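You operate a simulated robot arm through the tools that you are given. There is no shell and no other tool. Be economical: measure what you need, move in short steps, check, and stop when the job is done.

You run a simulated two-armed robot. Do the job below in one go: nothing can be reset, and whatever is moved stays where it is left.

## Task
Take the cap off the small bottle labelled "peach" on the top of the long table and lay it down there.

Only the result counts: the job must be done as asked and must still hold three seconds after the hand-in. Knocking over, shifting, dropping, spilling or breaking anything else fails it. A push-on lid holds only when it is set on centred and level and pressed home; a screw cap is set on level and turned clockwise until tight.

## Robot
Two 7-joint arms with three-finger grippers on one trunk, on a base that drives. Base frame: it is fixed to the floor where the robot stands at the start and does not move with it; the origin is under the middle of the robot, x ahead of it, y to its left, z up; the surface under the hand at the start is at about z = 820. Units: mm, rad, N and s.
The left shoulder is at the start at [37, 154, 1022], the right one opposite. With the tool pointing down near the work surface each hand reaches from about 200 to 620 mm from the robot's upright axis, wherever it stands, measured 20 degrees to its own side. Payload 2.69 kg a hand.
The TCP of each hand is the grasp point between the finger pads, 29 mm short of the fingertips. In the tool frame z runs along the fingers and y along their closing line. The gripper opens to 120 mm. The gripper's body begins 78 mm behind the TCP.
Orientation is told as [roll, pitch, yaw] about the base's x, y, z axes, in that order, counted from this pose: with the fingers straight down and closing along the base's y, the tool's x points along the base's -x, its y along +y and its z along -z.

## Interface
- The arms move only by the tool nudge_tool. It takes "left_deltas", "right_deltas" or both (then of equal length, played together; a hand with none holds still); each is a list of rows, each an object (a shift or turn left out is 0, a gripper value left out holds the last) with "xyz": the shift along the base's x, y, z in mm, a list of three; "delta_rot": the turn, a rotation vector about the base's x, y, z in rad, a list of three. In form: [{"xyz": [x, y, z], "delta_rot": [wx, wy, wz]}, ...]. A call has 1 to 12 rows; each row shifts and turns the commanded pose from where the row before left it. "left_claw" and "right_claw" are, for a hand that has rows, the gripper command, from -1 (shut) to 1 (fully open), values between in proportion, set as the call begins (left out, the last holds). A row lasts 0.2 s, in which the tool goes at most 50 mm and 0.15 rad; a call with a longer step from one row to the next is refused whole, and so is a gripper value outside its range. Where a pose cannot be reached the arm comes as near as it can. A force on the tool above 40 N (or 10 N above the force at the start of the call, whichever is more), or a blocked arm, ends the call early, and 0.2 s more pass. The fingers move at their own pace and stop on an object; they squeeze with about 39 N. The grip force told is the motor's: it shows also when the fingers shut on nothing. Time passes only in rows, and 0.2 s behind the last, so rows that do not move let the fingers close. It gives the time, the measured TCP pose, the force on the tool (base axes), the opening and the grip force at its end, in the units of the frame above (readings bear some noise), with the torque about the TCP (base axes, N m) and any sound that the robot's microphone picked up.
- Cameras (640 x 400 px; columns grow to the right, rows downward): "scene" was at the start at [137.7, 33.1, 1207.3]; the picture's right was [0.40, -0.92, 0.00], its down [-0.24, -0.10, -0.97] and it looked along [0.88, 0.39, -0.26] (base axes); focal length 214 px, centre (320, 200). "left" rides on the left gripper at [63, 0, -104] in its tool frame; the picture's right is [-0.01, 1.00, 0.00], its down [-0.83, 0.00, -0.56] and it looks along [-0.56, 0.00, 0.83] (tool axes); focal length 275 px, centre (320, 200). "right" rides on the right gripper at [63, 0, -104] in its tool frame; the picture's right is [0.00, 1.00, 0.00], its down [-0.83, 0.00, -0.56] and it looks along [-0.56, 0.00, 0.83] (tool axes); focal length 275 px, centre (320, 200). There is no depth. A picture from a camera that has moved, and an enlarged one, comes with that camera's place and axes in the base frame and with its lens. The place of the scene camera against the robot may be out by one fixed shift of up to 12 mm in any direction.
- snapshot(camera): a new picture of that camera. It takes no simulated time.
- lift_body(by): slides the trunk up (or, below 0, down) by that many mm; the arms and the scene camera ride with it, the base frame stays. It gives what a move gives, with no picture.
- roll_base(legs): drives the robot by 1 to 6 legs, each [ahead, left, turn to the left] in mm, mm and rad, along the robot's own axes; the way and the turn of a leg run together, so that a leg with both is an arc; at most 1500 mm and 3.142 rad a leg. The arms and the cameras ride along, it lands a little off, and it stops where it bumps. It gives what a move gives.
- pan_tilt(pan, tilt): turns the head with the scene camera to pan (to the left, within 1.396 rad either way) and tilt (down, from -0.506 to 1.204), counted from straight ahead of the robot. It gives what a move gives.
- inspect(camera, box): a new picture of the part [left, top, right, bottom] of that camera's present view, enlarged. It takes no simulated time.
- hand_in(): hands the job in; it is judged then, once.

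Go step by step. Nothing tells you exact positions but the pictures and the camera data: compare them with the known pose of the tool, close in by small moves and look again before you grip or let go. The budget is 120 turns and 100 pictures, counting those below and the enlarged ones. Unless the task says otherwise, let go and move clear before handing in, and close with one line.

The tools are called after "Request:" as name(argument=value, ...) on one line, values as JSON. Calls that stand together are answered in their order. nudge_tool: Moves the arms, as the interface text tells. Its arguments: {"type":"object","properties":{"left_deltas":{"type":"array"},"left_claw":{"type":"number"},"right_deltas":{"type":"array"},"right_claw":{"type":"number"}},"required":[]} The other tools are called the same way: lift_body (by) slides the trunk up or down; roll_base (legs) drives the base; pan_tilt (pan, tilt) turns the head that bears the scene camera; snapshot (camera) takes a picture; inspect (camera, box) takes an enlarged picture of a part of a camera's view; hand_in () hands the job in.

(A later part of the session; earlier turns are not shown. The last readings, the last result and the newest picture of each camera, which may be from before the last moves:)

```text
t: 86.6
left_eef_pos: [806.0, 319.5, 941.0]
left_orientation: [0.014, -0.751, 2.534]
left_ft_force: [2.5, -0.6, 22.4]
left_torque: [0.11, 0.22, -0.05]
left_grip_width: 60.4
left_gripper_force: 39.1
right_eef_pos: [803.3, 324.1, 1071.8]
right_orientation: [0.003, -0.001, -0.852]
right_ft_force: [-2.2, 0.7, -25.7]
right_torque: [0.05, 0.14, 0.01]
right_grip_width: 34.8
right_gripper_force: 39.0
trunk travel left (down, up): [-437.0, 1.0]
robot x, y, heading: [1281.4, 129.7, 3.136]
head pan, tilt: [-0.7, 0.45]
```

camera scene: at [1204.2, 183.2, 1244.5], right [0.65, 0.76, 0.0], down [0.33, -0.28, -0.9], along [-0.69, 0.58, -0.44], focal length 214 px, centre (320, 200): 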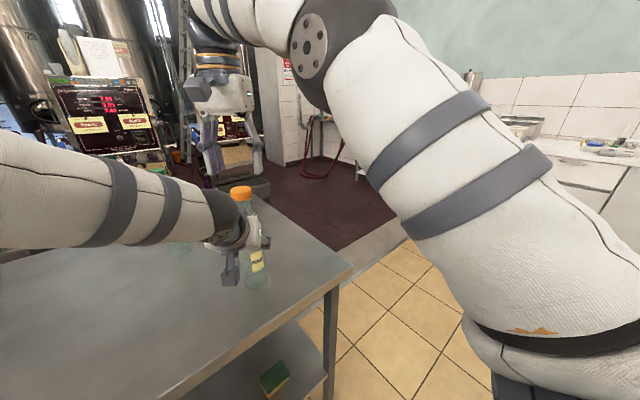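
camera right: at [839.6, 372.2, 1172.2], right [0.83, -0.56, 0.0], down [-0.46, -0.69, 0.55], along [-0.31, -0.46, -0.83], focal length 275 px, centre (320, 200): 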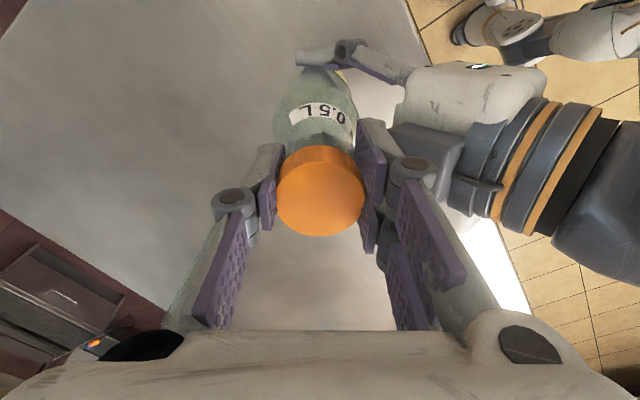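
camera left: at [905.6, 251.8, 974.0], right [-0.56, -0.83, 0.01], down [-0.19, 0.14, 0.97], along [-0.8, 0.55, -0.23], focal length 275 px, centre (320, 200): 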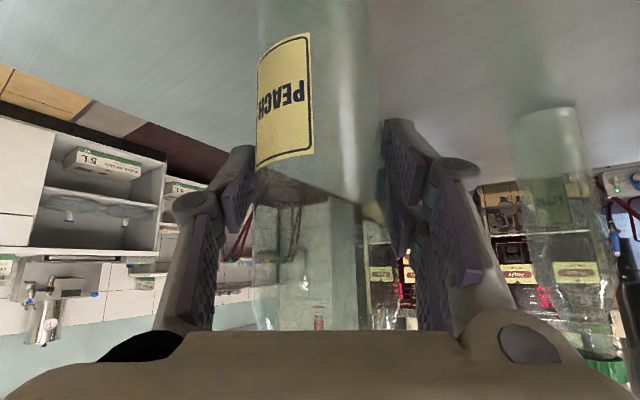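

Still threaded. Lower back 3 mm and see how much further this grip can turn.

Request:
nudge_tool(right_deltas=[{"xyz": [0, 0, -1.5]}, {"xyz": [0, 0, -1], "delta_rot": [0, 0, 0.1]}, {"delta_rot": [0, 0, 0.12]}, {"delta_rot": [0, 0, 0.12]}, {"delta_rot": [0, 0, 0.12]}, {"delta_rot": [0, 0, 0.12]}])

```text
t: 88.0
left_eef_pos: [807.4, 318.9, 938.5]
left_orientation: [0.012, -0.743, 2.534]
left_ft_force: [-1.1, 5.2, 8.6]
left_torque: [-0.64, -0.11, -0.03]
left_grip_width: 60.2
left_gripper_force: 38.9
right_eef_pos: [802.1, 324.0, 1071.8]
right_orientation: [0.001, 0.0, -0.267]
right_ft_force: [1.1, -4.8, -11.9]
right_torque: [-0.01, 0.01, -0.03]
right_grip_width: 34.9
right_gripper_force: 39.6
trunk travel left (down, up): [-437.0, 1.0]
robot x, y, heading: [1280.4, 128.9, 3.139]
head pan, tilt: [-0.7, 0.45]
```

Request:
nudge_tool(right_deltas=[{"delta_rot": [0, 0, 0.12]}, {"delta_rot": [0, 0, 0.12]}, {"delta_rot": [0, 0, 0.12]}, {"delta_rot": [0, 0, 0.12]}, {"delta_rot": [0, 0, 0.12]}, {"delta_rot": [0, 0, 0.12]}])

Request:
snapshot(camera="right")

Request:
snapshot(camera="scene")

```text
t: 89.4
left_eef_pos: [807.5, 320.0, 939.0]
left_orientation: [0.013, -0.743, 2.531]
left_ft_force: [1.6, 10.8, -9.2]
left_torque: [-1.5, -0.05, 0.0]
left_grip_width: 60.4
left_gripper_force: 38.8
right_eef_pos: [802.6, 323.9, 1070.4]
right_orientation: [0.0, -0.001, 0.45]
right_ft_force: [-1.2, -11.9, 6.0]
right_torque: [-0.01, 0.22, -0.06]
right_grip_width: 35.1
right_gripper_force: 39.4
trunk travel left (down, up): [-437.0, 1.0]
robot x, y, heading: [1275.4, 126.4, 3.139]
head pan, tilt: [-0.7, 0.45]
```

```text
38 pictures are left
camera right: at [746.0, 295.7, 1174.6], right [-0.44, 0.9, 0.0], down [0.75, 0.37, 0.56], along [0.5, 0.24, -0.83], focal length 275 px, centre (320, 200)
```

right: 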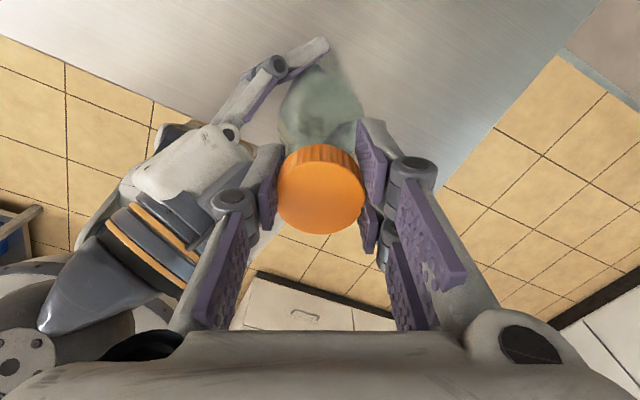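

```text
37 pictures are left
camera scene: at [1203.6, 183.5, 1244.3], right [0.65, 0.76, 0.0], down [0.33, -0.28, -0.9], along [-0.69, 0.58, -0.44], focal length 214 px, centre (320, 200)
```

scene: 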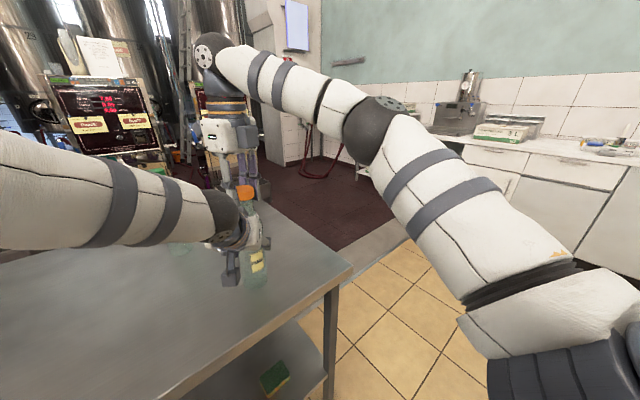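

About 250° turned. Test lift again.

Request:
nudge_tool(right_deltas=[{"xyz": [0, 0.5, 1]}, {"xyz": [0, 0.5, 1]}, {"xyz": [0, 0, 1]}, {}])

```text
t: 90.4
left_eef_pos: [808.7, 319.2, 939.0]
left_orientation: [0.015, -0.747, 2.532]
left_ft_force: [2.3, 13.1, 4.1]
left_torque: [-1.42, 0.1, -0.06]
left_grip_width: 60.4
left_gripper_force: 38.7
right_eef_pos: [803.3, 324.4, 1074.1]
right_orientation: [-0.001, -0.002, 0.45]
right_ft_force: [-3.4, -13.9, -7.9]
right_torque: [-0.36, 0.26, -0.07]
right_grip_width: 35.1
right_gripper_force: 39.0
trunk travel left (down, up): [-437.0, 1.0]
robot x, y, heading: [1276.7, 126.5, 3.137]
head pan, tilt: [-0.7, 0.45]
```

The cap has risen ~2 mm. Keep turning under light tension.

Request:
nudge_tool(right_deltas=[{"xyz": [0, -1, 0], "delta_rot": [0, 0, 0.12]}, {"xyz": [0, -0.5, 0], "delta_rot": [0, 0, 0.12]}, {"delta_rot": [0, 0, 0.12]}, {"delta_rot": [0, 0, 0.12]}, {"delta_rot": [0, 0, 0.12]}, {"delta_rot": [0, 0, 0.12]}, {"xyz": [0, 0, 1]}, {}])

```text
t: 90.9
left_eef_pos: [811.0, 318.2, 938.7]
left_orientation: [0.013, -0.739, 2.529]
left_ft_force: [12.7, 4.1, -2.4]
left_torque: [-0.92, 1.32, 0.04]
left_grip_width: 61.5
left_gripper_force: 39.2
right_eef_pos: [815.7, 319.6, 1071.6]
right_orientation: [0.014, 0.025, 0.561]
right_ft_force: [-11.3, -3.1, 7.2]
right_torque: [0.43, -0.29, -0.06]
right_grip_width: 35.3
right_gripper_force: 39.3
right hand out of reach, approached as far as the arm can: row 1, 2
trunk travel left (down, up): [-437.0, 1.0]
robot x, y, heading: [1279.8, 130.6, 3.135]
head pan, tilt: [-0.7, 0.45]
stopped in row 2 (right hand): the force on the tool passed its limit at 61 N (the readings are from after the stop); the commanded pose is now the measured one
```

Joint limit reached and the hand swung 12 mm. Return to the previous pose and inspect.

Request:
nudge_tool(right_deltas=[{"xyz": [-4, 1.5, 0.5], "delta_rot": [-0.005, -0.008, -0.05]}, {"xyz": [-4, 1.5, 0.5], "delta_rot": [-0.005, -0.008, -0.05]}, {"xyz": [-4, 1, 0.5], "delta_rot": [-0.004, -0.009, -0.02]}, {}])

Request:
snapshot(camera="left")

Request:
inspect(camera="scene", box=[190, 150, 300, 290])

```text
t: 91.9
left_eef_pos: [808.8, 318.7, 937.8]
left_orientation: [0.013, -0.74, 2.532]
left_ft_force: [-8.0, 13.0, -2.0]
left_torque: [-1.39, -0.13, 0.06]
left_grip_width: 60.5
left_gripper_force: 39.4
right_eef_pos: [804.8, 323.6, 1073.2]
right_orientation: [-0.012, 0.003, 0.441]
right_ft_force: [6.8, -12.1, -0.8]
right_torque: [-0.22, -0.77, -0.04]
right_grip_width: 35.5
right_gripper_force: 38.5
trunk travel left (down, up): [-437.0, 1.0]
robot x, y, heading: [1280.9, 132.2, 3.135]
head pan, tilt: [-0.7, 0.45]
```

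```text
36 pictures are left
camera left: at [906.4, 252.1, 973.2], right [-0.57, -0.82, 0.01], down [-0.19, 0.15, 0.97], along [-0.8, 0.55, -0.24], focal length 275 px, centre (320, 200)
```

left: 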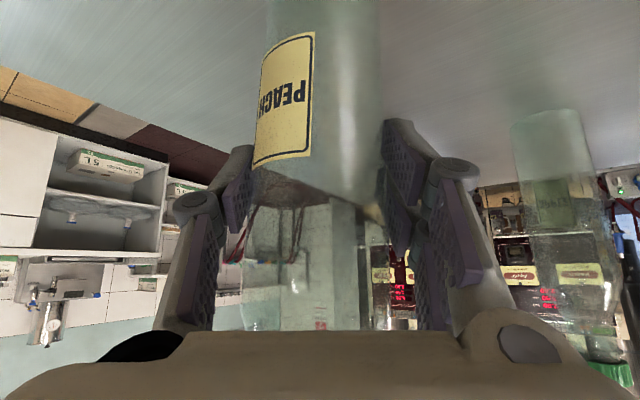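

```text
2.86 times, centred on (245, 220) of scene
camera zoom: at [1203.8, 183.4, 1244.4], right [0.65, 0.76, 0.0], down [0.33, -0.28, -0.9], along [-0.69, 0.58, -0.44], focal length 613 px, centre (534, 143)
```

zoom: 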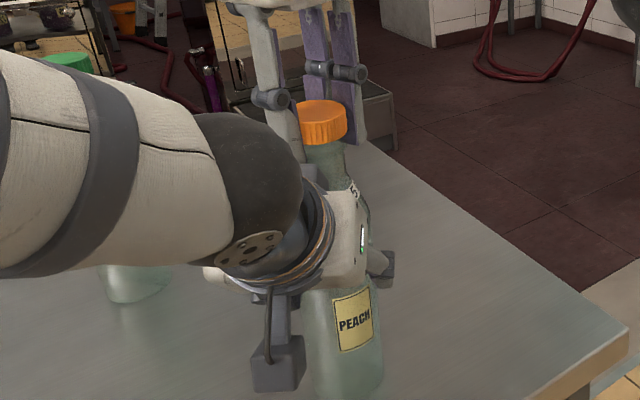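

Request:
snapshot(camera="right")

```text
34 pictures are left
camera right: at [746.8, 297.7, 1176.0], right [-0.43, 0.9, -0.01], down [0.75, 0.36, 0.55], along [0.5, 0.23, -0.83], focal length 275 px, centre (320, 200)
```

right: 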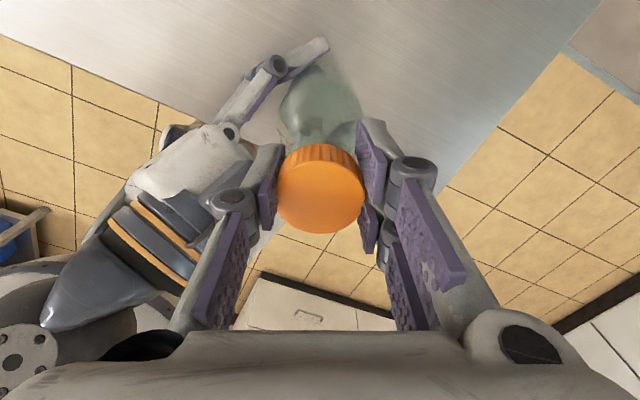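

The cap sits ~4 mm off my TCP, so turning was eccentric and leaned the bottle a little. Release, rise, unwind and regrip centred.

Request:
nudge_tool(right_deltas=[{}, {}, {"xyz": [0, 0, 15]}, {"xyz": [0, 0, 20]}, {"xyz": [0, 0, 20]}, {"delta_rot": [0.012, 0, -0.12]}, {"delta_rot": [0, 0, -0.14]}, {"delta_rot": [0, 0, -0.14]}, {"delta_rot": [0, 0, -0.14]}, {"delta_rot": [0, 0, -0.14]}, {"delta_rot": [0, 0, -0.14]}, {"delta_rot": [0, 0, -0.14]}], right_claw=0.17)

Request:
nudge_tool(right_deltas=[{"delta_rot": [0, 0, -0.14]}, {"delta_rot": [0, 0, -0.14]}, {"delta_rot": [0, 0, -0.14]}, {"delta_rot": [0, 0, -0.14]}, {"delta_rot": [0, 0, -0.14]}, {"delta_rot": [0, 0, -0.14]}, {"delta_rot": [0, 0, -0.14]}, {"delta_rot": [0, 0, -0.14]}, {"delta_rot": [0, 0, -0.14]}, {"delta_rot": [0, 0, -0.14]}, {"delta_rot": [0, 0, -0.14]}, {"delta_rot": [0, 0, -0.14]}])

Request:
nudge_tool(right_deltas=[{"delta_rot": [0, 0, -0.14]}, {"delta_rot": [0, 0, -0.14]}, {"delta_rot": [0, 0, -0.14]}, {"delta_rot": [0, 0, -0.14]}, {"delta_rot": [0, 0, -0.14]}, {"delta_rot": [0, 0, -0.14]}, {"delta_rot": [0, 0, -0.14]}, {"delta_rot": [0, 0, -0.14]}, {"delta_rot": [0, 0, -0.14]}, {"delta_rot": [0, 0, -0.14]}, {"delta_rot": [0, 0, -0.14]}, {}])

Request:
snapshot(camera="right")

Request:
snapshot(camera="scene")

```text
t: 94.5
left_eef_pos: [810.1, 317.7, 937.8]
left_orientation: [0.013, -0.74, 2.532]
left_ft_force: [-0.9, -1.1, -1.8]
left_torque: [-0.02, -0.06, 0.0]
left_grip_width: 60.2
left_gripper_force: 38.9
right_eef_pos: [817.6, 320.0, 1120.0]
right_orientation: [-0.001, 0.0, -0.521]
right_ft_force: [0.3, -0.4, -0.6]
right_torque: [0.03, -0.01, -0.03]
right_grip_width: 70.3
right_gripper_force: 0.0
right hand out of reach, approached as far as the arm can: row 4, 5
trunk travel left (down, up): [-437.0, 1.0]
robot x, y, heading: [1279.8, 127.4, 3.137]
head pan, tilt: [-0.7, 0.45]
```

```text
t: 97.1
left_eef_pos: [809.0, 318.1, 938.2]
left_orientation: [0.014, -0.741, 2.53]
left_ft_force: [-0.6, -0.1, -3.5]
left_torque: [-0.04, -0.04, -0.02]
left_grip_width: 60.3
left_gripper_force: 39.3
right_eef_pos: [817.3, 320.4, 1119.2]
right_orientation: [0.001, -0.002, -2.2]
right_ft_force: [-0.5, -0.1, -0.5]
right_torque: [-0.01, 0.0, 0.0]
right_grip_width: 70.1
right_gripper_force: 0.0
trunk travel left (down, up): [-437.0, 1.0]
robot x, y, heading: [1279.6, 130.0, 3.134]
head pan, tilt: [-0.7, 0.45]
```

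```text
t: 99.7
left_eef_pos: [809.9, 317.1, 939.3]
left_orientation: [0.014, -0.74, 2.531]
left_ft_force: [-0.3, -0.9, -3.3]
left_torque: [-0.03, -0.04, -0.01]
left_grip_width: 60.4
left_gripper_force: 38.5
right_eef_pos: [818.1, 319.4, 1119.0]
right_orientation: [0.0, -0.001, 2.543]
right_ft_force: [0.3, 0.5, 0.3]
right_torque: [0.03, -0.04, 0.02]
right_grip_width: 70.4
right_gripper_force: 0.1
trunk travel left (down, up): [-437.0, 1.0]
robot x, y, heading: [1279.3, 128.7, 3.139]
head pan, tilt: [-0.7, 0.45]
```

```text
33 pictures are left
camera right: at [870.1, 283.8, 1223.5], right [-0.56, -0.83, 0.0], down [-0.69, 0.47, 0.56], along [-0.46, 0.31, -0.83], focal length 275 px, centre (320, 200)
```

right: 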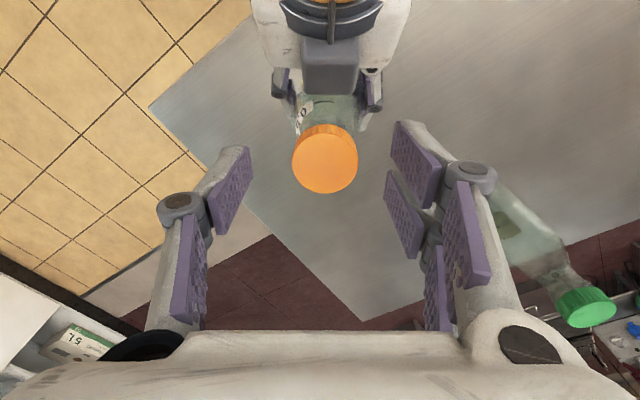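

```text
32 pictures are left
camera scene: at [1203.8, 183.4, 1244.4], right [0.65, 0.76, 0.0], down [0.33, -0.28, -0.9], along [-0.69, 0.58, -0.44], focal length 214 px, centre (320, 200)
```

scene: 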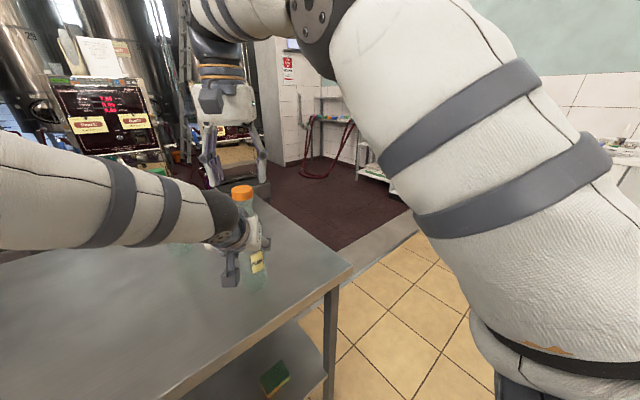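

Cap centre now about (810.7, 320). Recentre, turn to yaw 2.35 and descend partway.

Request:
nudge_tool(right_deltas=[{"xyz": [-7.3, 0.6, 0], "delta_rot": [0, 0, -0.1]}, {"delta_rot": [0, 0, -0.1]}, {"xyz": [0, 0, -10]}, {"xyz": [0, 0, -12]}, {"xyz": [0, 0, -12]}, {"xyz": [0, 0, -12]}, {}])

Request:
snapshot(camera="right")

```text
t: 101.3
left_eef_pos: [808.4, 316.9, 940.0]
left_orientation: [0.013, -0.739, 2.532]
left_ft_force: [-0.4, 1.0, -2.8]
left_torque: [-0.02, 0.0, 0.03]
left_grip_width: 60.3
left_gripper_force: 39.0
right_eef_pos: [810.6, 319.3, 1073.4]
right_orientation: [0.0, -0.001, 2.344]
right_ft_force: [-0.2, -0.2, -0.4]
right_torque: [0.01, 0.01, 0.02]
right_grip_width: 70.1
right_gripper_force: 0.1
trunk travel left (down, up): [-437.0, 1.0]
robot x, y, heading: [1280.3, 128.8, 3.136]
head pan, tilt: [-0.7, 0.45]
```

```text
31 pictures are left
camera right: at [854.5, 273.9, 1177.8], right [-0.71, -0.7, 0.0], down [-0.58, 0.59, 0.56], along [-0.39, 0.4, -0.83], focal length 275 px, centre (320, 200)
```

right: 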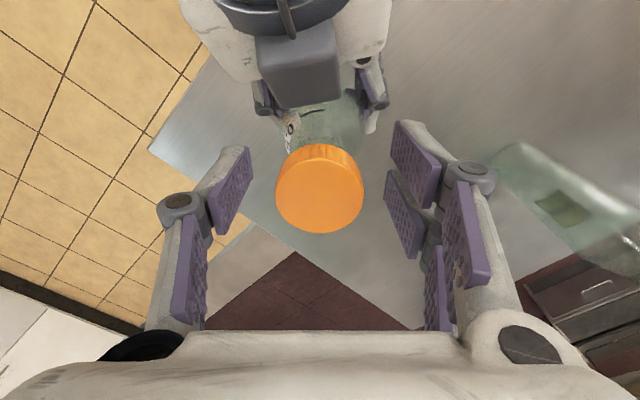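

Well centred. Close and turn.

Request:
nudge_tool(right_deltas=[{}, {}, {}, {"xyz": [0, 0, 0.1], "delta_rot": [0, 0, 0.13]}, {"xyz": [0, 0, 0.1], "delta_rot": [0, 0, 0.13]}, {"xyz": [0, 0, 0.1], "delta_rot": [0, 0, 0.13]}, {"xyz": [0, 0, 0.1], "delta_rot": [0, 0, 0.13]}, {"xyz": [0, 0, 0.1], "delta_rot": [0, 0, 0.13]}, {"xyz": [0, 0, 0.1], "delta_rot": [0, 0, 0.13]}, {"xyz": [0, 0, 0.1], "delta_rot": [0, 0, 0.13]}, {"xyz": [0, 0, 0.1], "delta_rot": [0, 0, 0.13]}, {"xyz": [0, 0, 0.1], "delta_rot": [0, 0, 0.13]}], right_claw=-1)

Request:
nudge_tool(right_deltas=[{"xyz": [0, 0, 0.1], "delta_rot": [0, 0, 0.13]}, {"xyz": [0, 0, 0.1], "delta_rot": [0, 0, 0.13]}, {"xyz": [0, 0, 0.1], "delta_rot": [0, 0, 0.13]}, {"xyz": [0, 0, 0.1], "delta_rot": [0, 0, 0.13]}, {"xyz": [0, 0, 0.1], "delta_rot": [0, 0, 0.13]}, {"xyz": [0, 0, 0.1], "delta_rot": [0, 0, 0.13]}, {"xyz": [0, 0, 0.1], "delta_rot": [0, 0, 0.13]}, {"xyz": [0, 0, 0.1], "delta_rot": [0, 0, 0.13]}, {"xyz": [0, 0, 0.1], "delta_rot": [0, 0, 0.13]}, {"xyz": [0, 0, 0.1], "delta_rot": [0, 0, 0.13]}, {"xyz": [0, 0, 0.1], "delta_rot": [0, 0, 0.13]}])

```text
t: 103.9
left_eef_pos: [808.8, 318.0, 938.5]
left_orientation: [0.013, -0.74, 2.533]
left_ft_force: [0.3, -9.9, -2.4]
left_torque: [0.95, 0.06, 0.11]
left_grip_width: 60.7
left_gripper_force: 39.2
right_eef_pos: [809.2, 319.8, 1073.3]
right_orientation: [-0.004, 0.0, -2.766]
right_ft_force: [-0.5, 9.3, -1.5]
right_torque: [0.23, 0.0, -0.11]
right_grip_width: 35.4
right_gripper_force: 38.7
trunk travel left (down, up): [-437.0, 1.0]
robot x, y, heading: [1281.1, 127.2, 3.14]
head pan, tilt: [-0.7, 0.45]
```

```text
t: 106.3
left_eef_pos: [809.6, 317.9, 938.8]
left_orientation: [0.013, -0.742, 2.531]
left_ft_force: [6.6, -12.1, 5.3]
left_torque: [1.04, 0.3, 0.07]
left_grip_width: 60.4
left_gripper_force: 38.7
right_eef_pos: [810.9, 318.0, 1075.3]
right_orientation: [-0.003, -0.001, -1.334]
right_ft_force: [-5.3, 10.3, -1.0]
right_torque: [0.17, 0.12, -0.03]
right_grip_width: 35.3
right_gripper_force: 39.8
trunk travel left (down, up): [-437.0, 1.0]
robot x, y, heading: [1283.8, 128.2, 3.139]
head pan, tilt: [-0.7, 0.45]
```

Forces stay low. Continue turning, then test lift.

Request:
nudge_tool(right_deltas=[{"xyz": [-0.5, 0.5, 0.1], "delta_rot": [0, 0, 0.13]}, {"xyz": [0, 0.5, 0.1], "delta_rot": [0, 0, 0.13]}, {"xyz": [0, 0, 0.1], "delta_rot": [0, 0, 0.13]}, {"xyz": [0, 0, 0.1], "delta_rot": [0, 0, 0.13]}, {"xyz": [0, 0, 0.1], "delta_rot": [0, 0, 0.13]}, {"xyz": [0, 0, 0.1], "delta_rot": [0, 0, 0.13]}, {"xyz": [0, 0, 0.1], "delta_rot": [0, 0, 0.13]}, {"xyz": [0, 0, 0.1], "delta_rot": [0, 0, 0.13]}, {"xyz": [0, 0, 1]}, {"xyz": [0, 0, 1]}, {}])

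```text
t: 108.7
left_eef_pos: [808.2, 317.9, 939.2]
left_orientation: [0.012, -0.739, 2.531]
left_ft_force: [1.3, 5.6, 3.4]
left_torque: [-0.46, 0.19, 0.02]
left_grip_width: 60.5
left_gripper_force: 39.4
right_eef_pos: [811.7, 320.8, 1078.5]
right_orientation: [-0.001, -0.003, -0.298]
right_ft_force: [-1.8, -4.5, -3.6]
right_torque: [0.01, 0.03, 0.03]
right_grip_width: 35.3
right_gripper_force: 38.5
trunk travel left (down, up): [-437.0, 1.0]
robot x, y, heading: [1277.5, 127.6, 3.141]
head pan, tilt: [-0.7, 0.45]
```

Request:
nudge_tool(right_deltas=[{"xyz": [0, 0, 1]}, {"xyz": [0, 0, 1]}, {"xyz": [0, 0, 1]}, {}])

Request:
inspect(camera="scene", box=[190, 150, 300, 290])

```text
t: 109.7
left_eef_pos: [809.7, 318.0, 937.7]
left_orientation: [0.014, -0.74, 2.529]
left_ft_force: [1.3, 7.2, 4.2]
left_torque: [-0.63, 0.25, 0.01]
left_grip_width: 60.4
left_gripper_force: 39.0
right_eef_pos: [811.9, 321.7, 1081.7]
right_orientation: [-0.002, 0.001, -0.3]
right_ft_force: [-1.9, -5.2, -1.1]
right_torque: [-0.09, 0.02, 0.0]
right_grip_width: 35.2
right_gripper_force: 38.9
trunk travel left (down, up): [-437.0, 1.0]
robot x, y, heading: [1279.2, 128.4, 3.137]
head pan, tilt: [-0.7, 0.45]
```

```text
2.86 times, centred on (245, 220) of scene
camera zoom: at [1204.1, 183.4, 1244.5], right [0.65, 0.76, 0.0], down [0.33, -0.28, -0.9], along [-0.69, 0.58, -0.44], focal length 613 px, centre (534, 143)
```

zoom: 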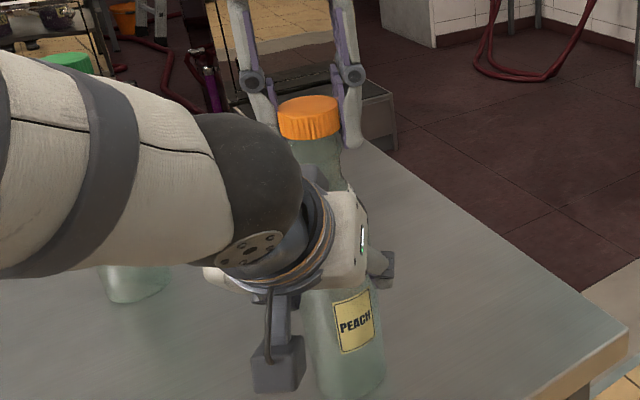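

The cap seems free; lift it off straight up.

Request:
nudge_tool(right_deltas=[{"xyz": [0, -0.5, 3]}, {"xyz": [0, -0.5, 3]}, {"xyz": [0, 0, 4]}, {"xyz": [0, 0, 5]}, {"xyz": [0, 0, 5]}, {}])

Request:
inspect(camera="scene", box=[190, 130, 300, 290])

```text
t: 111.1
left_eef_pos: [809.3, 317.9, 939.0]
left_orientation: [0.014, -0.74, 2.533]
left_ft_force: [0.7, 0.2, 3.7]
left_torque: [0.01, -0.05, 0.0]
left_grip_width: 60.2
left_gripper_force: 38.4
right_eef_pos: [810.7, 319.9, 1100.6]
right_orientation: [-0.001, 0.0, -0.299]
right_ft_force: [-0.4, 0.5, -0.9]
right_torque: [0.03, -0.02, 0.01]
right_grip_width: 35.3
right_gripper_force: 38.9
trunk travel left (down, up): [-437.0, 1.0]
robot x, y, heading: [1279.0, 129.1, 3.136]
head pan, tilt: [-0.7, 0.45]
```

```text
2.50 times, centred on (245, 210) of scene
camera zoom: at [1204.2, 183.3, 1244.5], right [0.65, 0.76, 0.0], down [0.33, -0.28, -0.9], along [-0.69, 0.58, -0.44], focal length 536 px, centre (508, 175)
```

zoom: 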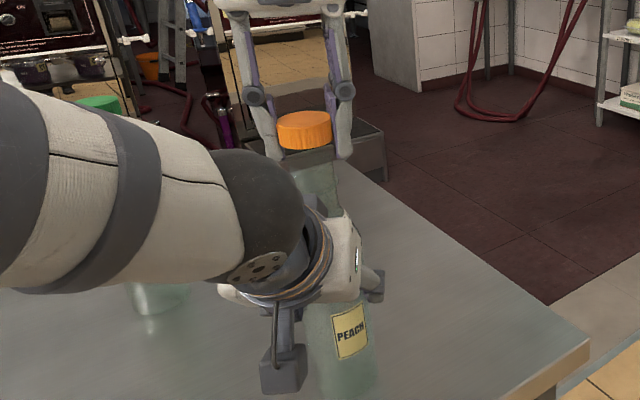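

Cap is off and held. Raise, move to the right of the bottle (towards y ≈ 440) while unwinding the wrist.

Request:
nudge_tool(right_deltas=[{"xyz": [0, 0, 8]}, {"xyz": [0, 0, 8]}, {"xyz": [0, 12, 0], "delta_rot": [0, 0, -0.14]}, {"xyz": [0, 12, 0], "delta_rot": [0, 0, -0.14]}, {"xyz": [0, 12, 0], "delta_rot": [0, 0, -0.14]}, {"xyz": [0, 12, 0], "delta_rot": [0, 0, -0.14]}, {"xyz": [0, 12, 0], "delta_rot": [0, 0, -0.14]}, {"xyz": [0, 12, 0], "delta_rot": [0, 0, -0.14]}, {"xyz": [0, 12, 0], "delta_rot": [0, 0, -0.14]}, {"xyz": [0, 12, 0], "delta_rot": [0, 0, -0.14]}, {"xyz": [0, 12, 0], "delta_rot": [0, 0, -0.14]}, {"xyz": [0, 12, 0], "delta_rot": [0, 0, -0.14]}])

Request:
nudge_tool(right_deltas=[{"delta_rot": [0, 0, -0.144]}, {"delta_rot": [0, 0, -0.144]}, {"delta_rot": [0, 0, -0.144]}, {"delta_rot": [0, 0, -0.144]}, {"delta_rot": [0, 0, -0.144]}, {"delta_rot": [0, 0, -0.144]}, {"delta_rot": [0, 0, -0.144]}, {"delta_rot": [0, 0, -0.144]}, {"delta_rot": [0, 0, -0.144]}, {"delta_rot": [0, 0, -0.144]}, {}])

Request:
snapshot(camera="right")

Request:
snapshot(camera="scene")

```text
t: 113.7
left_eef_pos: [809.9, 318.5, 937.6]
left_orientation: [0.014, -0.741, 2.53]
left_ft_force: [0.6, -1.0, 1.3]
left_torque: [-0.14, -0.04, 0.01]
left_grip_width: 60.0
left_gripper_force: 39.1
right_eef_pos: [809.9, 439.9, 1117.7]
right_orientation: [-0.002, 0.0, -1.701]
right_ft_force: [0.9, -0.3, -0.3]
right_torque: [0.02, -0.03, -0.02]
right_grip_width: 35.2
right_gripper_force: 39.1
trunk travel left (down, up): [-437.0, 1.0]
robot x, y, heading: [1281.1, 130.0, 3.142]
head pan, tilt: [-0.7, 0.45]
```

```text
t: 116.1
left_eef_pos: [809.4, 318.0, 938.2]
left_orientation: [0.014, -0.74, 2.531]
left_ft_force: [0.9, -0.5, 0.6]
left_torque: [-0.06, -0.05, -0.01]
left_grip_width: 60.3
left_gripper_force: 38.8
right_eef_pos: [811.1, 439.9, 1117.6]
right_orientation: [0.0, -0.001, -3.14]
right_ft_force: [0.0, 0.6, -0.5]
right_torque: [0.01, 0.01, -0.02]
right_grip_width: 35.0
right_gripper_force: 39.0
trunk travel left (down, up): [-437.0, 1.0]
robot x, y, heading: [1279.0, 125.5, 3.137]
head pan, tilt: [-0.7, 0.45]
```

```text
28 pictures are left
camera right: at [873.0, 439.4, 1221.5], right [0.01, -1.0, 0.0], down [-0.83, -0.01, 0.56], along [-0.56, 0.0, -0.83], focal length 275 px, centre (320, 200)
```

right: 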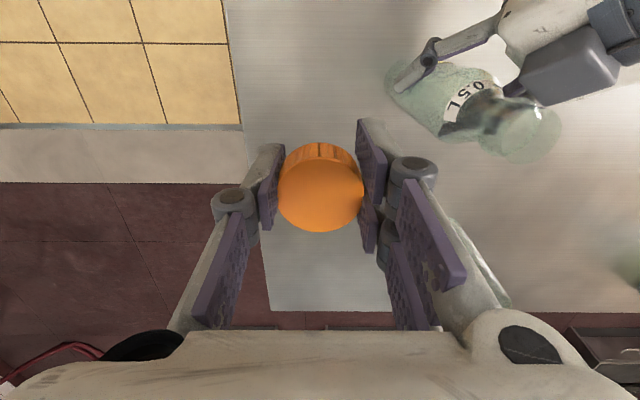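

```text
27 pictures are left
camera scene: at [1204.0, 183.2, 1244.4], right [0.65, 0.76, 0.0], down [0.33, -0.28, -0.9], along [-0.69, 0.58, -0.44], focal length 214 px, centre (320, 200)
```

scene: 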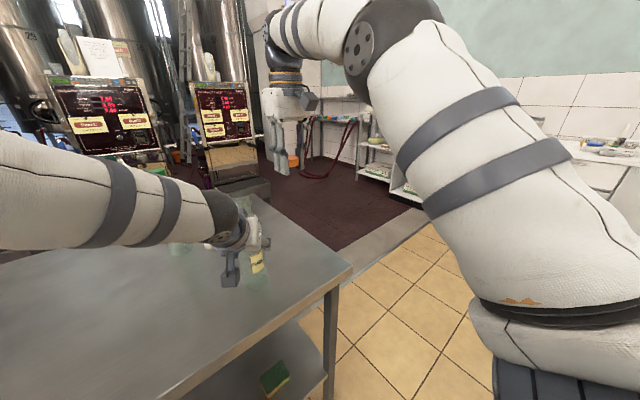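

Now lower to just above the tabletop.

Request:
nudge_tool(right_deltas=[{"xyz": [0, 0, -25]}, {"xyz": [0, 0, -25]}, {"xyz": [0, 0, -25]}, {"xyz": [0, 0, -25]}, {"xyz": [0, 0, -25]}, {"xyz": [0, 0, -25]}, {"xyz": [0, 0, -25]}, {"xyz": [0, 0, -25]}, {"xyz": [0, 0, -20]}, {"xyz": [0, 0, -20]}, {}])

Request:
snapshot(camera="right")

Request:
snapshot(camera="scene")

```text
t: 118.5
left_eef_pos: [808.8, 317.8, 938.2]
left_orientation: [0.014, -0.74, 2.532]
left_ft_force: [-0.3, -0.8, 1.1]
left_torque: [-0.05, -0.05, 0.01]
left_grip_width: 60.2
left_gripper_force: 39.2
right_eef_pos: [811.3, 439.7, 875.7]
right_orientation: [0.0, -0.002, -3.138]
right_ft_force: [-0.1, -0.2, -0.2]
right_torque: [0.03, 0.03, 0.02]
right_grip_width: 34.9
right_gripper_force: 38.9
trunk travel left (down, up): [-437.0, 1.0]
robot x, y, heading: [1277.4, 126.8, 3.14]
head pan, tilt: [-0.7, 0.45]
```

```text
26 pictures are left
camera right: at [873.4, 440.2, 980.8], right [0.01, -1.0, 0.0], down [-0.83, -0.01, 0.56], along [-0.56, 0.0, -0.83], focal length 275 px, centre (320, 200)
```

right: 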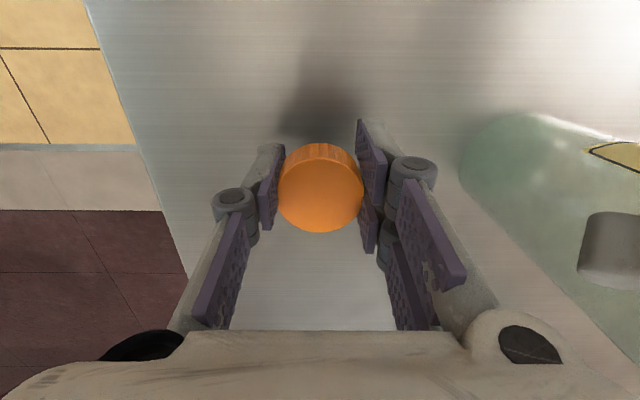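

```text
25 pictures are left
camera scene: at [1204.0, 183.3, 1244.4], right [0.65, 0.76, 0.0], down [0.33, -0.28, -0.9], along [-0.69, 0.58, -0.44], focal length 214 px, centre (320, 200)
```

scene: 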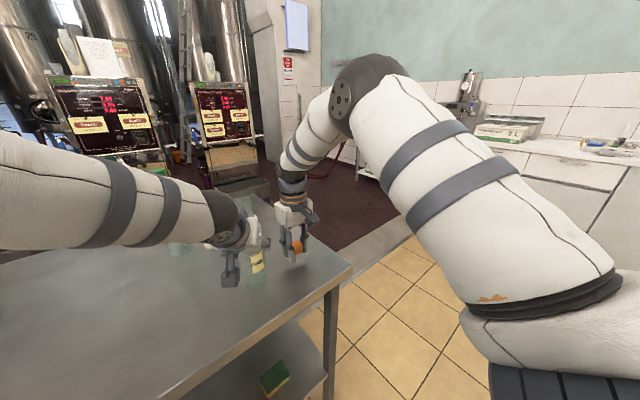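

Request:
nudge_tool(right_deltas=[{"xyz": [0, 0, -10]}, {"xyz": [0, 0, -8]}, {"xyz": [0, 0, -4]}, {"xyz": [0, 0, -2]}, {"xyz": [0, 0, -1]}, {}])

```text
t: 119.9
left_eef_pos: [809.9, 318.3, 937.7]
left_orientation: [0.015, -0.739, 2.532]
left_ft_force: [0.5, 0.0, 0.2]
left_torque: [-0.09, -0.08, 0.01]
left_grip_width: 60.5
left_gripper_force: 39.2
right_eef_pos: [809.7, 440.1, 851.4]
right_orientation: [-0.001, 0.0, -3.138]
right_ft_force: [-0.5, 0.0, 0.1]
right_torque: [0.0, -0.02, -0.03]
right_grip_width: 35.3
right_gripper_force: 39.1
trunk travel left (down, up): [-437.0, 1.0]
robot x, y, heading: [1281.3, 127.6, 3.139]
head pan, tilt: [-0.7, 0.45]
```

Request:
nudge_tool(right_deltas=[{"xyz": [0, 0, -1]}, {"xyz": [0, 0, -1]}, {}])

Request:
inspect(camera="scene", box=[230, 180, 350, 300])

```text
t: 120.7
left_eef_pos: [809.2, 317.4, 938.7]
left_orientation: [0.015, -0.74, 2.53]
left_ft_force: [-0.3, -0.5, 0.5]
left_torque: [-0.09, -0.07, 0.01]
left_grip_width: 60.4
left_gripper_force: 39.4
right_eef_pos: [810.9, 440.0, 849.6]
right_orientation: [0.0, -0.001, -3.139]
right_ft_force: [-0.5, 0.3, -0.1]
right_torque: [0.03, -0.01, -0.01]
right_grip_width: 35.4
right_gripper_force: 39.2
trunk travel left (down, up): [-437.0, 1.0]
robot x, y, heading: [1282.5, 130.2, 3.133]
head pan, tilt: [-0.7, 0.45]
```

```text
3.33 times, centred on (290, 240) of scene
camera zoom: at [1204.0, 183.3, 1244.4], right [0.65, 0.76, 0.0], down [0.33, -0.28, -0.9], along [-0.69, 0.58, -0.44], focal length 715 px, centre (420, 67)
```

zoom: 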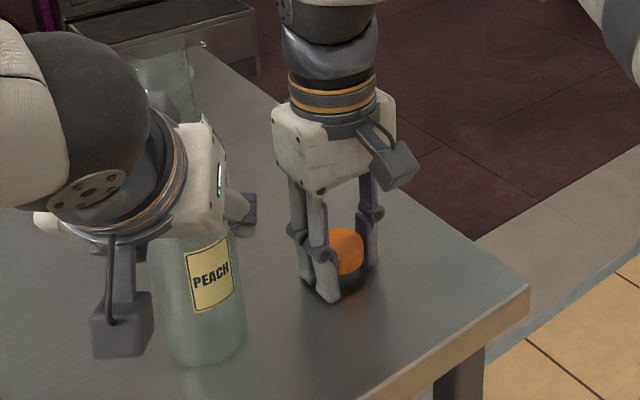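

Nearly touching; feel for the surface.

Request:
nudge_tool(right_deltas=[{"xyz": [0, 0, -1]}, {"xyz": [0, 0, -1]}, {"xyz": [0, 0, -0.5]}, {}])

```text
t: 121.7
left_eef_pos: [809.5, 318.4, 939.4]
left_orientation: [0.015, -0.741, 2.529]
left_ft_force: [-0.3, 0.5, -3.0]
left_torque: [-0.02, -0.02, -0.04]
left_grip_width: 60.2
left_gripper_force: 39.1
right_eef_pos: [809.7, 439.5, 848.6]
right_orientation: [-0.002, -0.004, -3.138]
right_ft_force: [1.5, 3.0, 11.6]
right_torque: [-0.14, -0.16, 0.06]
right_grip_width: 35.2
right_gripper_force: 39.0
trunk travel left (down, up): [-437.0, 1.0]
robot x, y, heading: [1279.3, 124.5, 3.133]
head pan, tilt: [-0.7, 0.45]
```

Fingertips touch the table. Ease up 1.5 mm and open to release the cap.

Request:
nudge_tool(right_deltas=[{"xyz": [0, 0, 1.5]}, {}])

Request:
nudge_tool(right_deltas=[{}, {}, {}], right_claw=0.0)

Request:
snapshot(camera="right")

```text
t: 122.3
left_eef_pos: [809.6, 317.8, 938.6]
left_orientation: [0.017, -0.741, 2.531]
left_ft_force: [0.4, 0.0, -0.3]
left_torque: [-0.04, -0.09, 0.03]
left_grip_width: 60.0
left_gripper_force: 39.0
right_eef_pos: [810.4, 439.3, 848.8]
right_orientation: [0.001, -0.002, -3.138]
right_ft_force: [-2.7, 3.3, 5.6]
right_torque: [-0.02, 0.04, -0.04]
right_grip_width: 35.6
right_gripper_force: 39.2
trunk travel left (down, up): [-437.0, 1.0]
robot x, y, heading: [1281.4, 128.7, 3.132]
head pan, tilt: [-0.7, 0.45]
```

```text
t: 123.1
left_eef_pos: [809.4, 318.5, 938.6]
left_orientation: [0.013, -0.74, 2.53]
left_ft_force: [0.8, -0.1, -0.2]
left_torque: [-0.04, -0.06, 0.01]
left_grip_width: 60.1
left_gripper_force: 39.2
right_eef_pos: [810.4, 439.7, 848.6]
right_orientation: [0.002, 0.0, -3.138]
right_ft_force: [0.4, 0.1, 0.1]
right_torque: [-0.02, 0.0, -0.02]
right_grip_width: 59.8
right_gripper_force: 0.1
trunk travel left (down, up): [-437.0, 1.0]
robot x, y, heading: [1281.2, 132.4, 3.136]
head pan, tilt: [-0.7, 0.45]
```

```text
23 pictures are left
camera right: at [873.3, 439.9, 952.9], right [0.01, -1.0, 0.0], down [-0.83, -0.01, 0.56], along [-0.56, 0.0, -0.83], focal length 275 px, centre (320, 200)
```

right: 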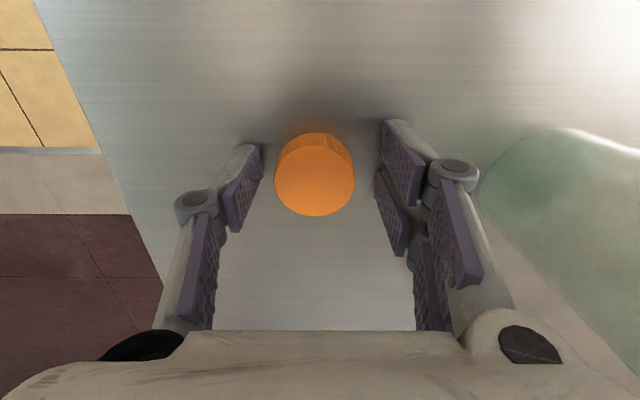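

The cap lies upright on the table. Raise the right hand clear, and check the bottle's stance before releasing it.

Request:
nudge_tool(right_deltas=[{"xyz": [0, 0, 20]}, {"xyz": [0, 0, 30]}, {"xyz": [0, 0, 40]}, {"xyz": [0, 0, 40]}, {"xyz": [0, 10, 40]}, {"xyz": [10, 20, 40]}, {"xyz": [20, 20, 30]}])

Request:
snapshot(camera="right")

Request:
inspect(camera="scene", box=[200, 160, 340, 300])

Request:
snapshot(camera="left")

```text
t: 124.7
left_eef_pos: [809.8, 317.8, 937.5]
left_orientation: [0.015, -0.741, 2.531]
left_ft_force: [2.3, -0.3, 2.7]
left_torque: [-0.08, -0.28, 0.02]
left_grip_width: 60.5
left_gripper_force: 39.0
right_eef_pos: [839.2, 489.2, 1089.4]
right_orientation: [0.0, -0.001, -3.138]
right_ft_force: [0.5, 0.0, 0.2]
right_torque: [0.0, -0.01, 0.02]
right_grip_width: 60.1
right_gripper_force: 0.0
trunk travel left (down, up): [-437.0, 1.0]
robot x, y, heading: [1277.3, 130.2, 3.137]
head pan, tilt: [-0.7, 0.45]
```

```text
22 pictures are left
camera right: at [902.4, 490.4, 1192.5], right [0.01, -1.0, 0.0], down [-0.83, -0.01, 0.56], along [-0.56, 0.0, -0.83], focal length 275 px, centre (320, 200)
```

right: 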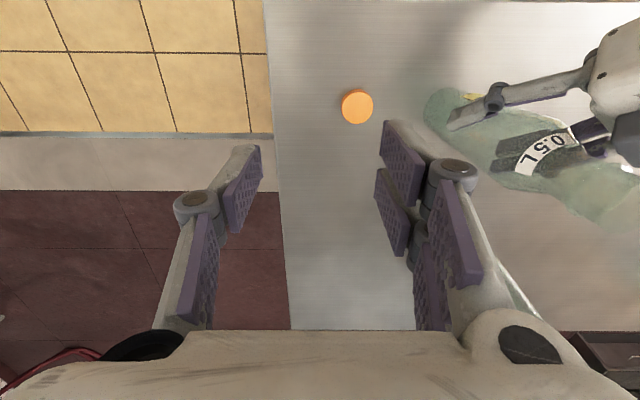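

```text
2.86 times, centred on (270, 230) of scene
camera zoom: at [1204.4, 183.6, 1244.4], right [0.65, 0.76, 0.0], down [0.33, -0.28, -0.9], along [-0.69, 0.58, -0.44], focal length 613 px, centre (463, 114)
```

zoom: 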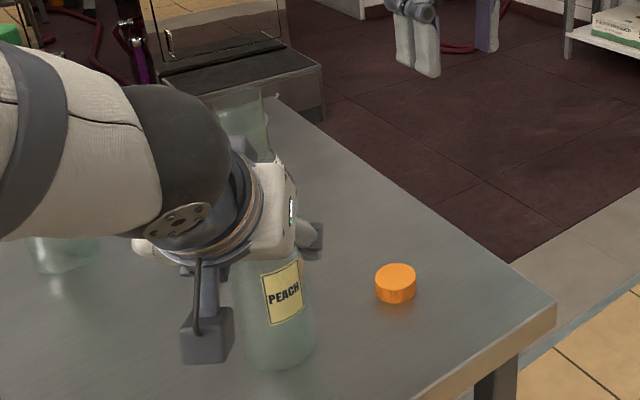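

```text
20 pictures are left
camera left: at [907.0, 252.1, 973.1], right [-0.57, -0.82, 0.01], down [-0.19, 0.15, 0.97], along [-0.8, 0.55, -0.24], focal length 275 px, centre (320, 200)
```

left: 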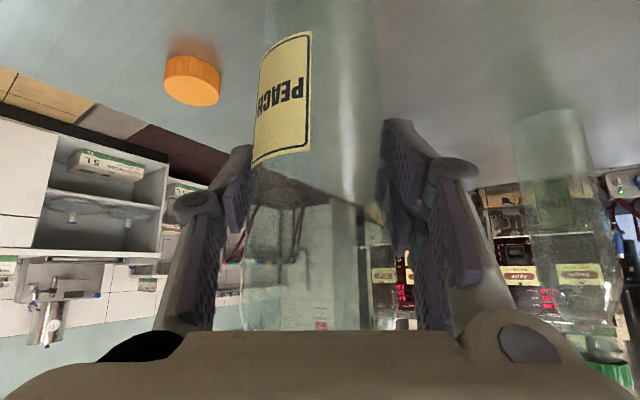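

Cap rests safely at about (800, 442). The bottle may lean a couple of degrees; I'll make a small straightening rotation pivoted at its base, then open slowly.

Request:
nudge_tool(left_deltas=[{"xyz": [-0.8, -1.1, 0], "delta_rot": [0.0095, -0.0066, 0]}, {"xyz": [-0.8, -1.1, 0], "delta_rot": [0.0095, -0.0066, 0]}, {"xyz": [-0.8, -1.1, 0], "delta_rot": [0.0095, -0.0066, 0]}, {}, {}])

Request:
inspect(camera="left", box=[200, 0, 440, 340])

Request:
inspect(camera="scene", box=[210, 180, 320, 300])

```text
t: 125.9
left_eef_pos: [805.7, 312.4, 941.0]
left_orientation: [-0.04, -0.742, 2.573]
left_ft_force: [-0.4, 0.2, -2.7]
left_torque: [-0.03, -0.02, 0.02]
left_grip_width: 60.2
left_gripper_force: 38.6
right_eef_pos: [839.2, 489.9, 1087.3]
right_orientation: [0.001, 0.001, -3.138]
right_ft_force: [0.4, 0.0, 0.7]
right_torque: [-0.03, 0.01, 0.01]
right_grip_width: 60.1
right_gripper_force: 0.0
trunk travel left (down, up): [-437.0, 1.0]
robot x, y, heading: [1281.2, 123.4, 3.138]
head pan, tilt: [-0.7, 0.45]
```

```text
1.18 times, centred on (320, 170) of left
camera zoom: at [902.1, 246.4, 974.6], right [-0.56, -0.83, -0.03], down [-0.21, 0.11, 0.97], along [-0.8, 0.55, -0.24], focal length 324 px, centre (320, 235)
```

zoom: 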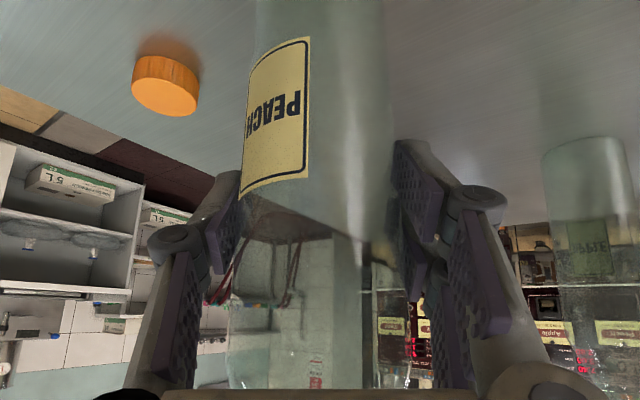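

```text
3.33 times, centred on (265, 240) of scene
camera zoom: at [1203.8, 183.4, 1244.4], right [0.65, 0.76, 0.0], down [0.33, -0.28, -0.9], along [-0.69, 0.58, -0.44], focal length 715 px, centre (503, 67)
```

zoom: 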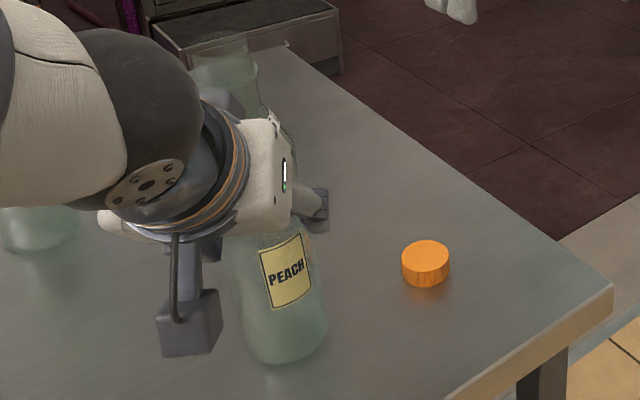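

That overshot slightly; revert half of it.

Request:
nudge_tool(left_deltas=[{"xyz": [0.7, 0.9, 0], "delta_rot": [-0.008, 0.0055, 0]}, {"xyz": [0.7, 0.9, 0], "delta_rot": [-0.008, 0.0055, 0]}, {}, {}])

Request:
inspect(camera="scene", box=[210, 180, 320, 300])

Request:
snapshot(camera="right")

```text
t: 126.9
left_eef_pos: [805.4, 314.9, 939.8]
left_orientation: [-0.013, -0.741, 2.556]
left_ft_force: [0.2, 0.1, -2.9]
left_torque: [0.0, -0.02, 0.0]
left_grip_width: 60.0
left_gripper_force: 38.9
right_eef_pos: [838.2, 489.6, 1087.7]
right_orientation: [0.0, -0.001, -3.138]
right_ft_force: [0.0, 0.3, 0.2]
right_torque: [-0.03, -0.05, 0.01]
right_grip_width: 59.9
right_gripper_force: 0.1
trunk travel left (down, up): [-437.0, 1.0]
robot x, y, heading: [1285.6, 126.3, 3.138]
head pan, tilt: [-0.7, 0.45]
```

```text
3.33 times, centred on (265, 240) of scene
camera zoom: at [1203.8, 183.4, 1244.4], right [0.65, 0.76, 0.0], down [0.33, -0.28, -0.9], along [-0.69, 0.58, -0.44], focal length 715 px, centre (503, 67)
```

zoom: 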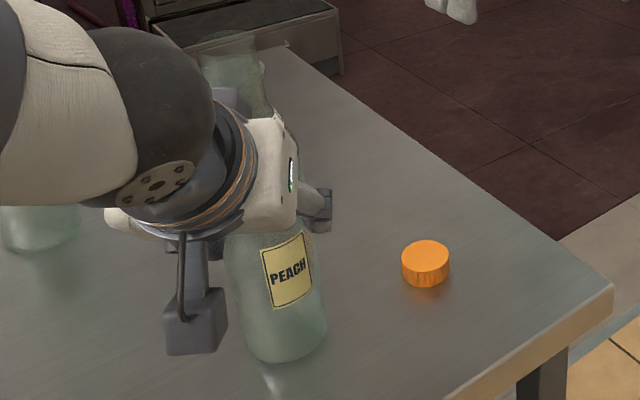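

```text
16 pictures are left
camera right: at [901.6, 490.1, 1192.0], right [0.01, -1.0, 0.0], down [-0.83, -0.01, 0.56], along [-0.56, 0.0, -0.83], focal length 275 px, centre (320, 200)
```

right: 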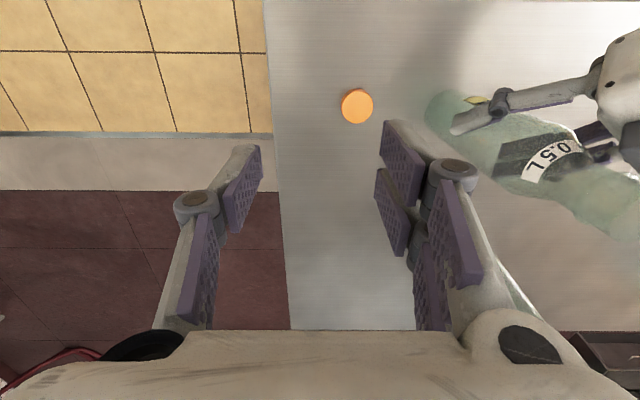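

Now nearly vertical and slightly lifted (carrying its weight). Lower until it touches.

Request:
nudge_tool(left_deltas=[{"xyz": [0, 0, -0.7]}, {"xyz": [0, 0, -0.7]}, {}])

```text
t: 127.7
left_eef_pos: [804.9, 316.1, 939.9]
left_orientation: [-0.013, -0.745, 2.555]
left_ft_force: [-0.6, -0.5, -3.6]
left_torque: [-0.01, -0.02, -0.02]
left_grip_width: 60.1
left_gripper_force: 39.3
right_eef_pos: [838.9, 489.9, 1087.0]
right_orientation: [-0.001, 0.0, -3.138]
right_ft_force: [0.5, -0.6, 0.1]
right_torque: [-0.02, 0.0, 0.01]
right_grip_width: 60.1
right_gripper_force: 0.0
trunk travel left (down, up): [-437.0, 1.0]
robot x, y, heading: [1282.2, 130.5, 3.139]
head pan, tilt: [-0.7, 0.45]
```

Request:
nudge_tool(left_deltas=[{"xyz": [0, 0, -1]}, {"xyz": [0, 0, -1]}, {}])

```text
t: 128.5
left_eef_pos: [805.9, 313.4, 938.6]
left_orientation: [-0.013, -0.745, 2.557]
left_ft_force: [0.7, 2.5, 3.1]
left_torque: [0.16, -0.14, 0.01]
left_grip_width: 60.5
left_gripper_force: 39.3
right_eef_pos: [840.5, 489.9, 1087.7]
right_orientation: [-0.001, -0.001, -3.139]
right_ft_force: [-0.5, 0.0, 0.2]
right_torque: [-0.04, 0.03, 0.0]
right_grip_width: 59.9
right_gripper_force: 0.0
trunk travel left (down, up): [-437.0, 1.0]
robot x, y, heading: [1281.8, 129.1, 3.139]
head pan, tilt: [-0.7, 0.45]
```

Touching the table. Open the left gripper.

Request:
nudge_tool(left_deltas=[{}, {}, {}, {}], left_claw=1)

Request:
snapshot(camera="left")

Request:
inspect(camera="scene", box=[210, 180, 320, 300])

```text
t: 129.5
left_eef_pos: [805.8, 313.6, 937.5]
left_orientation: [-0.013, -0.742, 2.557]
left_ft_force: [0.2, 0.1, 0.1]
left_torque: [0.01, 0.0, 0.02]
left_grip_width: 120.4
left_gripper_force: 0.0
right_eef_pos: [839.0, 489.7, 1087.2]
right_orientation: [0.0, -0.001, -3.138]
right_ft_force: [-0.2, 0.0, 0.2]
right_torque: [-0.01, -0.02, -0.01]
right_grip_width: 60.0
right_gripper_force: 0.0
trunk travel left (down, up): [-437.0, 1.0]
robot x, y, heading: [1282.6, 128.6, 3.14]
head pan, tilt: [-0.7, 0.45]
```

```text
15 pictures are left
camera left: at [903.0, 247.6, 971.3], right [-0.56, -0.83, -0.01], down [-0.2, 0.13, 0.97], along [-0.8, 0.55, -0.24], focal length 275 px, centre (320, 200)
```

left: 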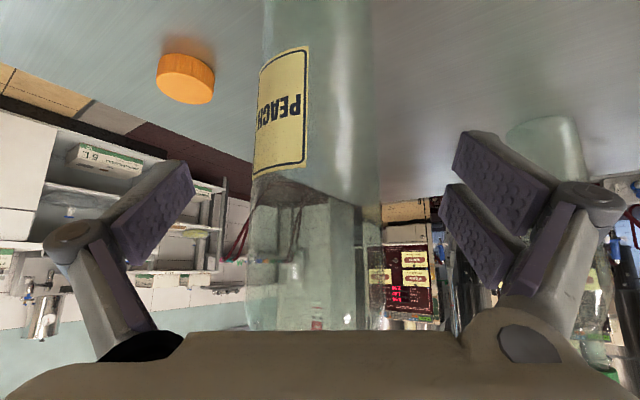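

```text
3.33 times, centred on (265, 240) of scene
camera zoom: at [1204.0, 183.3, 1244.4], right [0.65, 0.76, 0.0], down [0.33, -0.28, -0.9], along [-0.69, 0.58, -0.44], focal length 715 px, centre (503, 67)
```

zoom: 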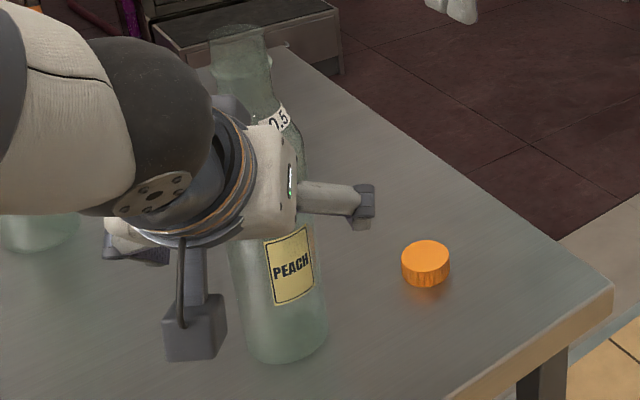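

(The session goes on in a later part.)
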